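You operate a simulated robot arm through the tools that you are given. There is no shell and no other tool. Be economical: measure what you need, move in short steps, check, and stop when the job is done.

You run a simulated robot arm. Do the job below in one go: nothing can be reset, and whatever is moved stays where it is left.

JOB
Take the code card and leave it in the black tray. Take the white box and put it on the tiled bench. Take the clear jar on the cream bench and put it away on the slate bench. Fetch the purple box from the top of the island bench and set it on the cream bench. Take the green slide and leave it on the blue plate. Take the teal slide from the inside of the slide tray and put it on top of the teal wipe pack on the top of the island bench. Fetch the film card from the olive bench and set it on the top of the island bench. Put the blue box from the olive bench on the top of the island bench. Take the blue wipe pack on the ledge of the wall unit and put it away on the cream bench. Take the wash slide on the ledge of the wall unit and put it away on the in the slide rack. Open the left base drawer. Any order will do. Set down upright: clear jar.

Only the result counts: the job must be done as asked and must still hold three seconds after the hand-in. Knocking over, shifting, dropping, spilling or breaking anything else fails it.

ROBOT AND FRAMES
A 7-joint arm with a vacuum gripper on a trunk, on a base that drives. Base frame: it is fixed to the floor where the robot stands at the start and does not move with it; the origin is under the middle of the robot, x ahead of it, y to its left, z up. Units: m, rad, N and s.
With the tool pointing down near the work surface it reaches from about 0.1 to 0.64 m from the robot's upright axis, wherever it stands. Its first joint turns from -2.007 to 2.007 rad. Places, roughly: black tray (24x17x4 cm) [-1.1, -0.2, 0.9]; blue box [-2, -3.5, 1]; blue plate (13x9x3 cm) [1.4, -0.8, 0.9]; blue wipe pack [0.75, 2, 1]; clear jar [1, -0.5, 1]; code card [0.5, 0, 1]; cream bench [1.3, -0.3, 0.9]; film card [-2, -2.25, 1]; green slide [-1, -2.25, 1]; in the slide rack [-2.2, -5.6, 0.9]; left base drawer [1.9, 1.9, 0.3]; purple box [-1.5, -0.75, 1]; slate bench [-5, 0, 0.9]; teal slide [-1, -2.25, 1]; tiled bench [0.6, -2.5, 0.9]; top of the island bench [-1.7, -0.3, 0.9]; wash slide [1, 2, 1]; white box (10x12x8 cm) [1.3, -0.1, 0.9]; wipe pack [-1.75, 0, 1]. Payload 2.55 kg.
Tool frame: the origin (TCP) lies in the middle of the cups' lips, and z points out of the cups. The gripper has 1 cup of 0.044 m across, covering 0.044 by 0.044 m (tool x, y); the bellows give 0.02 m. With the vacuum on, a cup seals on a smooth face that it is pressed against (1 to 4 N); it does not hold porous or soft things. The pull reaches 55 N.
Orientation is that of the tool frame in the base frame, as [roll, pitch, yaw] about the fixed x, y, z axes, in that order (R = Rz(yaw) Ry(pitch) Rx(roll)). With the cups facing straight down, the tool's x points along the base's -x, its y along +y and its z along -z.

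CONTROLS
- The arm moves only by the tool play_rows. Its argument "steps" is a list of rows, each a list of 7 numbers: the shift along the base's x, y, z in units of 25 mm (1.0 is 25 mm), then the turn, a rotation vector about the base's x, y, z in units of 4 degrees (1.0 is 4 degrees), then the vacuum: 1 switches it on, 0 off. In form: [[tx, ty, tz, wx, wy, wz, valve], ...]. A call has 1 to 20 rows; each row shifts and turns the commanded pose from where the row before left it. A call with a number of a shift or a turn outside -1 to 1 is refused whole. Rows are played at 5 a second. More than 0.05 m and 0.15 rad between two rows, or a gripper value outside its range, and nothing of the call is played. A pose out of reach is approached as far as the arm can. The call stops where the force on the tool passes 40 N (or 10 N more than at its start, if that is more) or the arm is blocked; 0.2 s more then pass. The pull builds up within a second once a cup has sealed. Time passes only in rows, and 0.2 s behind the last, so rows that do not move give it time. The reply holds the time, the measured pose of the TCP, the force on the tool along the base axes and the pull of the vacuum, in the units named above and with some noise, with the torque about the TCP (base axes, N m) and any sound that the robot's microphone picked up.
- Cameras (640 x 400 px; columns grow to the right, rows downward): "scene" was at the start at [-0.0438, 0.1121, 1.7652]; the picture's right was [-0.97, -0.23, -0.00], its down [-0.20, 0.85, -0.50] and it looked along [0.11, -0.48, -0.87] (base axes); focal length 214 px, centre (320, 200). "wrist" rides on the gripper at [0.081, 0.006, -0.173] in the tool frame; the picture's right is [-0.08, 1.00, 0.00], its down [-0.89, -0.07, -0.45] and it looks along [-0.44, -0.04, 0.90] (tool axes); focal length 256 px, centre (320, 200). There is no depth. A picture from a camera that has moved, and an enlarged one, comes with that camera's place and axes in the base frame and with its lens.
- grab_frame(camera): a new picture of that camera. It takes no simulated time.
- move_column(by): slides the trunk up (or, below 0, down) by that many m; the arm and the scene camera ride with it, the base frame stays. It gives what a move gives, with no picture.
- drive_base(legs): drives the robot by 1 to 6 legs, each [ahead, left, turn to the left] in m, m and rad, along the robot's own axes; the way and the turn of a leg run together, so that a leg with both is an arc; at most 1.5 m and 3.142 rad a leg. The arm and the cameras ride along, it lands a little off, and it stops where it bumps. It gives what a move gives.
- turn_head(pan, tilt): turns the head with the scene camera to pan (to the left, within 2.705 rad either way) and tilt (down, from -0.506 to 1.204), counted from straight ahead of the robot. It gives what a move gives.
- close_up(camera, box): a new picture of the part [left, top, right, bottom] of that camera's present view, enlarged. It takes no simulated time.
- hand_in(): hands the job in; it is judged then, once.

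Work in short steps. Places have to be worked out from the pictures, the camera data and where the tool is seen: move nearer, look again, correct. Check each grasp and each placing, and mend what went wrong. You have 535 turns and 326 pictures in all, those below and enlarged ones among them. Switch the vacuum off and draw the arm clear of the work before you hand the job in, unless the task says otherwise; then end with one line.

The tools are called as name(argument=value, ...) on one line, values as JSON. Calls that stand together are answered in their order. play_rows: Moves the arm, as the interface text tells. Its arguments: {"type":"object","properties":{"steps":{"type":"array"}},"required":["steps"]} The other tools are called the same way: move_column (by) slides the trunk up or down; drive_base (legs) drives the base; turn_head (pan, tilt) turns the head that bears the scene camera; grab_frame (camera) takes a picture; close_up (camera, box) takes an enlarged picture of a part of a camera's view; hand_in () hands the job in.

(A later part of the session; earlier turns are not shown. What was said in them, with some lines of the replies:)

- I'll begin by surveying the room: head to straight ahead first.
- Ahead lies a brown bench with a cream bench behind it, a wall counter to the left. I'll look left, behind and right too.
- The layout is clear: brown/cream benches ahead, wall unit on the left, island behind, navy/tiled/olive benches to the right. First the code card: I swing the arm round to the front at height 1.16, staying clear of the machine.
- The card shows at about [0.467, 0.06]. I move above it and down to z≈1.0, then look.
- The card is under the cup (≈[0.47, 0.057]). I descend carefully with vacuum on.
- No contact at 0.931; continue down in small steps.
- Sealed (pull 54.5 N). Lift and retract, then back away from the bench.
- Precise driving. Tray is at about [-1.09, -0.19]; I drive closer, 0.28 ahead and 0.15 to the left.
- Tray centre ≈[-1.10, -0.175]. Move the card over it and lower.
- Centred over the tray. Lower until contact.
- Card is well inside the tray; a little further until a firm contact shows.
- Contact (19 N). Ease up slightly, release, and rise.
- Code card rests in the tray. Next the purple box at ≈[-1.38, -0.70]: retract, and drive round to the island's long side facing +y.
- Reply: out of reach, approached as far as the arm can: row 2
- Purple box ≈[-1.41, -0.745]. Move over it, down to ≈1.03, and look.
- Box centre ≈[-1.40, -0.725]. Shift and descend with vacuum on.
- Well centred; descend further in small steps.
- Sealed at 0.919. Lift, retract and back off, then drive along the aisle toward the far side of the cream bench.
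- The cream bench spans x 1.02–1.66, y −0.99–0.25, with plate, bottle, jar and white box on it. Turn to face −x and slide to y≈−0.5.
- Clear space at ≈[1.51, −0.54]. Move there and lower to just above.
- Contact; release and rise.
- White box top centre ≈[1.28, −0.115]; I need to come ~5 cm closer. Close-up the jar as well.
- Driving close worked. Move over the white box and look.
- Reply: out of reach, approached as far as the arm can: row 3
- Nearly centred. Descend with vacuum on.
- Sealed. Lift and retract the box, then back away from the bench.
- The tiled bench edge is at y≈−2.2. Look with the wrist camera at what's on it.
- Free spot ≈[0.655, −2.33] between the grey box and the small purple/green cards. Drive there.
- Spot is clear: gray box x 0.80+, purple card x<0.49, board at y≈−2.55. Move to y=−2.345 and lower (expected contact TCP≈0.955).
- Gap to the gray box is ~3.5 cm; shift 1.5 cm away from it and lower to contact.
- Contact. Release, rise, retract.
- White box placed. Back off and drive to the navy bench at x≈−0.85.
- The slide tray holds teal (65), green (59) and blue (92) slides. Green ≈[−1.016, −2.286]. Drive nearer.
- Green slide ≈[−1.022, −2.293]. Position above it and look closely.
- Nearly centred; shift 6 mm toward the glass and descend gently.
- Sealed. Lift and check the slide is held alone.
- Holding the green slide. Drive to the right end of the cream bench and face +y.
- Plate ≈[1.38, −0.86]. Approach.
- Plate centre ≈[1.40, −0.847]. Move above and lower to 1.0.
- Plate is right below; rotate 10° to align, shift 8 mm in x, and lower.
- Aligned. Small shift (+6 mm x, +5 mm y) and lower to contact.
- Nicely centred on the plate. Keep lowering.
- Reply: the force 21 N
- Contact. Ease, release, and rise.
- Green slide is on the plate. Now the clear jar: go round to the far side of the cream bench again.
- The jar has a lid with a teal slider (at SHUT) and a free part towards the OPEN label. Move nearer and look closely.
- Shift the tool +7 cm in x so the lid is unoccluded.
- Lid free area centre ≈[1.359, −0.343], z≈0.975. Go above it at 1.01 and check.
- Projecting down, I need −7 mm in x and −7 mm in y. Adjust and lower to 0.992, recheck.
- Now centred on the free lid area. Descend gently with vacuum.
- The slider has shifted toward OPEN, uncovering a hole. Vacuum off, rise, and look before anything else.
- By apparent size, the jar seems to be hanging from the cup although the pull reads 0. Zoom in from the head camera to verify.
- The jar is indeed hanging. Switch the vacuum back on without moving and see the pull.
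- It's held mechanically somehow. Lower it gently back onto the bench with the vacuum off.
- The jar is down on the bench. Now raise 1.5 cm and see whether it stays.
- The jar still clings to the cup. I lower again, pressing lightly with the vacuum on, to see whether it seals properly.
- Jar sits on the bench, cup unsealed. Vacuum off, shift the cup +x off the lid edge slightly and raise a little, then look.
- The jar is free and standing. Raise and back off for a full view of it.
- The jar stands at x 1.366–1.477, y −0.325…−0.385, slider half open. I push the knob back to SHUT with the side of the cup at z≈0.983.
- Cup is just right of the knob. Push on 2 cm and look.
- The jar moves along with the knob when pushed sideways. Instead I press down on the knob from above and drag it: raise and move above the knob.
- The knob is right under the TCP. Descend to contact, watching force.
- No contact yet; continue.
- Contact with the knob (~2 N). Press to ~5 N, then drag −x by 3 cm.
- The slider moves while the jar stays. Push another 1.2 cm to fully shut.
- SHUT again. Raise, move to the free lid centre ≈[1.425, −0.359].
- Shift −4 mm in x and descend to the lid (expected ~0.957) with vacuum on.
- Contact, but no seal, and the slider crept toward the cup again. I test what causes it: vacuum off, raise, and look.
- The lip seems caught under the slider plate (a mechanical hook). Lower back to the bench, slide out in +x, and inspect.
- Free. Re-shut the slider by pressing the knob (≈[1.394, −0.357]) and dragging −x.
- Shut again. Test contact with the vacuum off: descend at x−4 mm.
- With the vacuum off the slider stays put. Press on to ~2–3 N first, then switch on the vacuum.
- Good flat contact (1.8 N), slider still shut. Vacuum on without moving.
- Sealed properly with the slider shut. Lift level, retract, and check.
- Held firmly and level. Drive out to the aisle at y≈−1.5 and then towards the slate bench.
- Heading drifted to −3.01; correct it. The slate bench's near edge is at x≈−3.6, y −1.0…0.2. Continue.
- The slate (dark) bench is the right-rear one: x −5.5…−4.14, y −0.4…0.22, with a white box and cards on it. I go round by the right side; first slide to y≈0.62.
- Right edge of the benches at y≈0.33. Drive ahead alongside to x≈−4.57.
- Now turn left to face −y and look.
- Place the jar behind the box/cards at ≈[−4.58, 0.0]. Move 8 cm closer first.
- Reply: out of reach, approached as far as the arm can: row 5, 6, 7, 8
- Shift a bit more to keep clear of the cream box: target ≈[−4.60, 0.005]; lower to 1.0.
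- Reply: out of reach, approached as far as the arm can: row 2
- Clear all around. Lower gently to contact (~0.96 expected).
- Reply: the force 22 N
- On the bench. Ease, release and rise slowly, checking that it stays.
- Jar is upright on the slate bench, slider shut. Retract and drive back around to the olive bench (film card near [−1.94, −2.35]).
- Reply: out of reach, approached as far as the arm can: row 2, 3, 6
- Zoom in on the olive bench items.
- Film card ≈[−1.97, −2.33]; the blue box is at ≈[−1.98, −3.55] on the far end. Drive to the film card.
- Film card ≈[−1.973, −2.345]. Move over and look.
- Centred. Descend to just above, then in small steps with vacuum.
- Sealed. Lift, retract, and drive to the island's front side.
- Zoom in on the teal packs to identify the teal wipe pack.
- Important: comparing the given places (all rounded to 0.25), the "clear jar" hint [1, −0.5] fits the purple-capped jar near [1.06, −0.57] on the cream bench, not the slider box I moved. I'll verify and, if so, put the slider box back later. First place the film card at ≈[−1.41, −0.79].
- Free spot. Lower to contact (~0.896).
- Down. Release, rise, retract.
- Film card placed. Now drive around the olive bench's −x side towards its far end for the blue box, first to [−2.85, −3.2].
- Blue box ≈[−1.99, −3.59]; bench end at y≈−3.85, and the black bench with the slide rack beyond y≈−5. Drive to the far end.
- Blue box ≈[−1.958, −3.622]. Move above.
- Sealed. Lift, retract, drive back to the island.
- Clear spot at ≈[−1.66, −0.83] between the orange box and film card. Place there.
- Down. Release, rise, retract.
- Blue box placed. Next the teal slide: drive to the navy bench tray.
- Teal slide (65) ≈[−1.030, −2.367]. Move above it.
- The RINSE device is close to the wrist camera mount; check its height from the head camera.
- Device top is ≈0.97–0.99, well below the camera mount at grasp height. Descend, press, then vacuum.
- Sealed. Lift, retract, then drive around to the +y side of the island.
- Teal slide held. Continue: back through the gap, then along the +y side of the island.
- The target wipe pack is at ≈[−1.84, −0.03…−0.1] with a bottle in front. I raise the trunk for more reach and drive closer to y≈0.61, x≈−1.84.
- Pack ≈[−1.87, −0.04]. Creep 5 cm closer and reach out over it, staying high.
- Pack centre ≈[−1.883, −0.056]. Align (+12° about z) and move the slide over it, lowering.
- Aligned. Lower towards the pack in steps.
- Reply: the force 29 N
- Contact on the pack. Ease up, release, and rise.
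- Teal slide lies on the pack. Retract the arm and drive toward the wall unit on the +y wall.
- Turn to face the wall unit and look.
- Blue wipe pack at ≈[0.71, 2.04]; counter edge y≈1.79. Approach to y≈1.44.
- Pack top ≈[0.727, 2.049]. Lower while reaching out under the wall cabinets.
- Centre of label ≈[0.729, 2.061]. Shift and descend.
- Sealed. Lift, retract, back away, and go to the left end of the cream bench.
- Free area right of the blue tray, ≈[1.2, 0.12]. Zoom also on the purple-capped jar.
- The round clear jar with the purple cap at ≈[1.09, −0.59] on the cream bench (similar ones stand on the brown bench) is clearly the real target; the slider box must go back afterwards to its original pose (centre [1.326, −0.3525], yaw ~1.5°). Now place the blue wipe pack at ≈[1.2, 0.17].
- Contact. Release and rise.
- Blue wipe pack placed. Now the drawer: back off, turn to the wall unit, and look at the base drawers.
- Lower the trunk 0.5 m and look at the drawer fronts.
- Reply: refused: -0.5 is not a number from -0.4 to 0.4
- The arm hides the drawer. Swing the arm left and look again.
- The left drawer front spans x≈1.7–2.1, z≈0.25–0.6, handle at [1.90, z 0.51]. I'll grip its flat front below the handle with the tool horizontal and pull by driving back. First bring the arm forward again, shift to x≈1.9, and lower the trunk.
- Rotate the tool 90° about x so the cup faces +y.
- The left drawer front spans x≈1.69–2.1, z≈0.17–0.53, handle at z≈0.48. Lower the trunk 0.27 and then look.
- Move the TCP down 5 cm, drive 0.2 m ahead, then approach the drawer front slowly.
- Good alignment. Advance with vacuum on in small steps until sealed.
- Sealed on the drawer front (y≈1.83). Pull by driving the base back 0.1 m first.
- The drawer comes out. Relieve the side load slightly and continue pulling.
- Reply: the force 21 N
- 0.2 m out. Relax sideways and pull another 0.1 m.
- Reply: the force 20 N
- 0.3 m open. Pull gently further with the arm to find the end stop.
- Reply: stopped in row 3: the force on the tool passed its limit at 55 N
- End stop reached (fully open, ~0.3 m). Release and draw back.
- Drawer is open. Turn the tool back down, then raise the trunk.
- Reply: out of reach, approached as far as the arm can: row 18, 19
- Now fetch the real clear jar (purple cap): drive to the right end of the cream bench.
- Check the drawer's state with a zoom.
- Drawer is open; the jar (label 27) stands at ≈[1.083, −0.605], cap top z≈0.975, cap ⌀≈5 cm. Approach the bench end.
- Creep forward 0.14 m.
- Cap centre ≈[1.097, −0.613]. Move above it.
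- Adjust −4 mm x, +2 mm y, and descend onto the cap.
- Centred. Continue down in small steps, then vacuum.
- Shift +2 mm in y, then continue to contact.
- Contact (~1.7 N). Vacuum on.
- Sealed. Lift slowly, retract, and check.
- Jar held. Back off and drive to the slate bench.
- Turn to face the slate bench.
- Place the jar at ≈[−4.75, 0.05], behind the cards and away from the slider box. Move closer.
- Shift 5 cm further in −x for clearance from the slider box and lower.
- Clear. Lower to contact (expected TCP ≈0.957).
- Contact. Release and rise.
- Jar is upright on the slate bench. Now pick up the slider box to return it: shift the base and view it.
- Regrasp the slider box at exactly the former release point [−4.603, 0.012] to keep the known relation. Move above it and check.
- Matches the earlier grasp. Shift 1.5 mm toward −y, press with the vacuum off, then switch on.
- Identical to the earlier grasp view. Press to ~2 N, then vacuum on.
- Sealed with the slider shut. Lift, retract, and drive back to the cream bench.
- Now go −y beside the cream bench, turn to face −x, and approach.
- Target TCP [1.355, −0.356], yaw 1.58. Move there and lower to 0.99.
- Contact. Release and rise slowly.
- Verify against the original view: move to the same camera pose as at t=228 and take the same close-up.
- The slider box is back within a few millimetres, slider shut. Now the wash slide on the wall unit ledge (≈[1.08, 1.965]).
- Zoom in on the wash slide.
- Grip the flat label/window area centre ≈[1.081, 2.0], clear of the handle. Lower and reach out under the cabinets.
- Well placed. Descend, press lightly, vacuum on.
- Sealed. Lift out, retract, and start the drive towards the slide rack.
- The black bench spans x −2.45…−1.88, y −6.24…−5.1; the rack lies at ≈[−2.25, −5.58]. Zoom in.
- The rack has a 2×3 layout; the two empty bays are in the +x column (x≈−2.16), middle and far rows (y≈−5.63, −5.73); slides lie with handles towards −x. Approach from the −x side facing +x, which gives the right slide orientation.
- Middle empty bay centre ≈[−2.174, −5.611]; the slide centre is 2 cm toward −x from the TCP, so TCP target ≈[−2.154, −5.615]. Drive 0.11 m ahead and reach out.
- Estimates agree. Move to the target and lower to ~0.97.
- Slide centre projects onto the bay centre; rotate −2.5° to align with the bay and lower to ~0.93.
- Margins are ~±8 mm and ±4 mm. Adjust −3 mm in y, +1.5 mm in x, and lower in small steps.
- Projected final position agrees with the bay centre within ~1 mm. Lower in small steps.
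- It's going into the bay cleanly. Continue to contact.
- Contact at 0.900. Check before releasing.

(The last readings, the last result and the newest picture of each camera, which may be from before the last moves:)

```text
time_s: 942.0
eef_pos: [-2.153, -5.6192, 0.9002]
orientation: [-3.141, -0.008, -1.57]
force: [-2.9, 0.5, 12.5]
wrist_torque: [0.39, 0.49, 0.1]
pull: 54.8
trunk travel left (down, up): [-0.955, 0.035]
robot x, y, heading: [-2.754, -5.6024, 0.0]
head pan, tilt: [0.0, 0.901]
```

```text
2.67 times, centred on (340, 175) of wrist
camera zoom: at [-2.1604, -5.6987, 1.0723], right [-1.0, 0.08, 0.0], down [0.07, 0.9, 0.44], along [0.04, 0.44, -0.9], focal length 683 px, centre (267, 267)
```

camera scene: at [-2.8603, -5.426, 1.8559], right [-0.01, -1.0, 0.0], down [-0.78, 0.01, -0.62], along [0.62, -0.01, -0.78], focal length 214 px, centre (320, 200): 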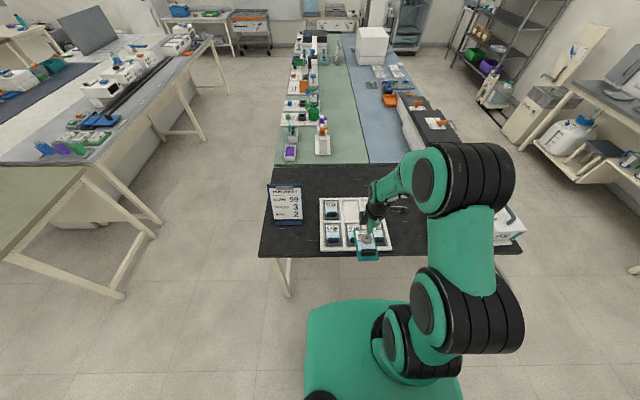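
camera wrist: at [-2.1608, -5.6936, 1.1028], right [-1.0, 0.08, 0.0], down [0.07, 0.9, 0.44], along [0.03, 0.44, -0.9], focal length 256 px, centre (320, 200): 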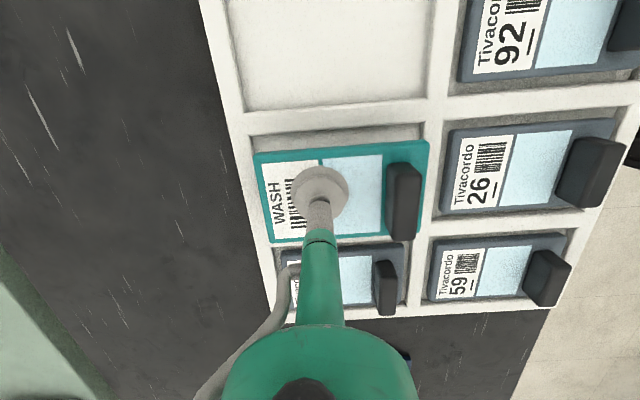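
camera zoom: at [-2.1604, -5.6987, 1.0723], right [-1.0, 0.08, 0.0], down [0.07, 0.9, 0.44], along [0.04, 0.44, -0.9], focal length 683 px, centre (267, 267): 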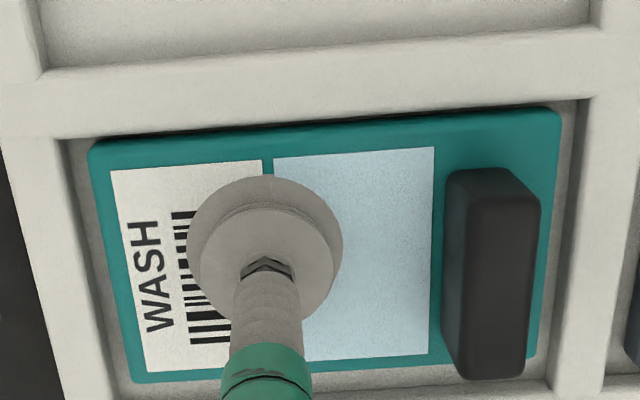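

It's in the bay but tight on the −y wall. Lift slightly, shift +2.5 mm in y, lower again.

play_rows(steps=[[0, 0, 0.2, 0, 0, 0, 1], [0, 0.1, 0, 0, 0, 0, 1], [0, 0, -0.1, 0, 0, 0, 1], [0, 0, 0, 0, 0, 0, 1]])

play_rows(steps=[[0, 0, -0.1, 0, 0, 0, 1], [0, 0, -0.1, 0, 0, 0, 1], [0, 0, 0, 0, 0, 0, 1]])

close_up(camera="wrist", box=[220, 100, 460, 250])

```text
time_s: 943.0
eef_pos: [-2.1544, -5.6173, 0.8999]
orientation: [3.14, -0.008, -1.572]
force: [-0.9, -0.9, 2.6]
wrist_torque: [0.11, 0.21, 0.06]
pull: 54.9
trunk travel left (down, up): [-0.955, 0.035]
robot x, y, heading: [-2.755, -5.6024, 0.002]
head pan, tilt: [0.0, 0.901]
```

```text
time_s: 943.8
eef_pos: [-2.1532, -5.617, 0.8984]
orientation: [-3.138, -0.007, -1.572]
force: [-3.7, -0.7, 23.4]
wrist_torque: [0.38, 0.44, 0.08]
pull: 54.6
trunk travel left (down, up): [-0.955, 0.035]
robot x, y, heading: [-2.7564, -5.6041, 0.002]
head pan, tilt: [0.0, 0.901]
```

```text
2.67 times, centred on (340, 175) of wrist
camera zoom: at [-2.1609, -5.696, 1.0701], right [-1.0, 0.08, 0.0], down [0.07, 0.9, 0.44], along [0.04, 0.44, -0.9], focal length 683 px, centre (267, 267)
```

zoom: 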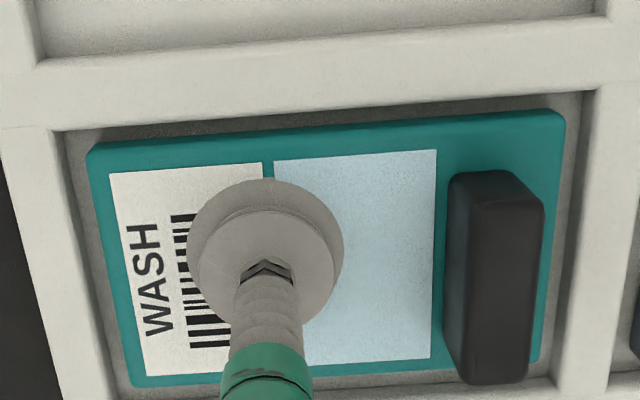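

Seated with gaps all round. Ease, release, and rise.

play_rows(steps=[[0, 0, 0.13, 0, 0, 0, 0], [0, 0, 0, 0, 0, 0, 0], [0, 0, 0, 0, 0, 0, 0], [0, 0, 0.2, 0, 0, 0, 0], [0, 0, 0.4, 0, 0, 0, 0], [0, 0, 0.8, 0, 0, 0, 0], [0, 0, 1, 0, 0, 0, 0], [0, 0, 1, 0, 0, 0, 0], [0, 0, 1, 0, 0, 0, 0], [0, 0, 1, 0, 0, 0, 0], [-0.5, 0, 1, 0, 0, 0, 0], [-1, 0, 0, 0, 0, 0, 0], [-1, 0, 0, 0, 0, 0, 0], [-1, 0, 0, 0, 0, 0, 0], [-1, 0, 0, 0, 0, 0, 0]])

grab_frame(camera="wrist")

```text
time_s: 947.0
eef_pos: [-2.266, -5.6191, 1.0583]
orientation: [3.139, -0.006, -1.57]
force: [0.2, -0.5, 0.0]
wrist_torque: [-0.01, 0.01, -0.02]
pull: 0.0
trunk travel left (down, up): [-0.955, 0.035]
robot x, y, heading: [-2.7547, -5.6019, -0.002]
head pan, tilt: [0.0, 0.901]
```

```text
145 pictures are left
camera wrist: at [-2.2724, -5.6976, 1.2303], right [-1.0, 0.08, 0.0], down [0.07, 0.9, 0.44], along [0.03, 0.44, -0.9], focal length 256 px, centre (320, 200)
```

wrist: 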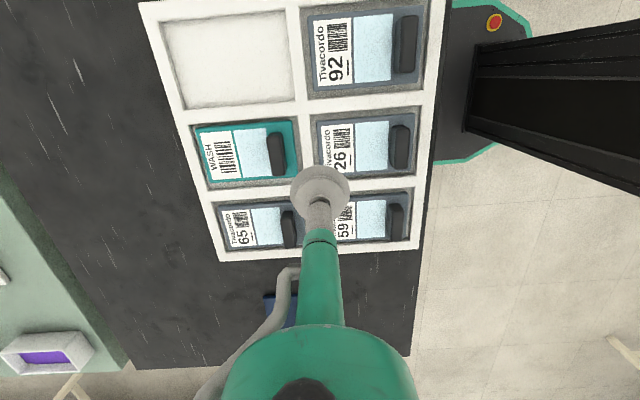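

All items are placed. Draw the arm clear and back away, then hand in.

play_rows(steps=[[-1, 0, 1, 0, 0, 0, 0], [-1, 0, 1, 0, 0, 0, 0], [-1, 0, 1, 0, 0, 0, 0], [-1, 0, 0, 0, 0, 0, 0]])

drive_base(legs=[[-0.25, 0, 0]])

grab_frame(camera="wrist")

```text
time_s: 948.0
eef_pos: [-2.3662, -5.6195, 1.1329]
orientation: [3.138, -0.007, -1.571]
force: [-0.3, 0.4, -0.2]
wrist_torque: [-0.01, -0.01, 0.02]
pull: 0.0
trunk travel left (down, up): [-0.955, 0.035]
robot x, y, heading: [-2.7517, -5.6054, -0.002]
head pan, tilt: [0.0, 0.901]
```

```text
time_s: 949.8
eef_pos: [-2.6105, -5.6191, 1.133]
orientation: [3.138, -0.007, -1.565]
force: [-0.4, 0.8, -0.8]
wrist_torque: [-0.02, 0.0, 0.01]
pull: 0.0
trunk travel left (down, up): [-0.955, 0.035]
robot x, y, heading: [-3.0016, -5.6059, 0.004]
head pan, tilt: [0.0, 0.901]
```

```text
144 pictures are left
camera wrist: at [-2.6163, -5.6976, 1.3048], right [-1.0, 0.07, 0.0], down [0.07, 0.9, 0.44], along [0.03, 0.44, -0.9], focal length 256 px, centre (320, 200)
```

wrist: 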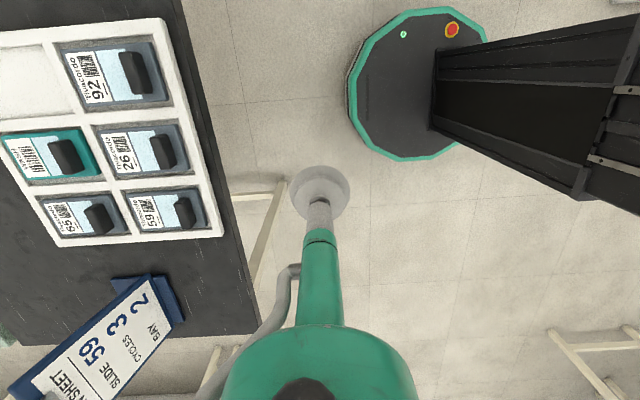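

Arm is clear, vacuum off, everything in place. Handing in.

hand_in()

```text
The job is handed in.
```

I placed all ten items and opened the left base drawer fully, but I first moved the wrong container and had to put it back, which could fail the job. The wrong one was a slider-lid box on the cream bench; I returned it within about 4 mm of its original spot with its slider shut. I chose the round purple-capped jar as the clear jar, and of two teal wipe packs I used the one near the listed place [-1.75, 0].
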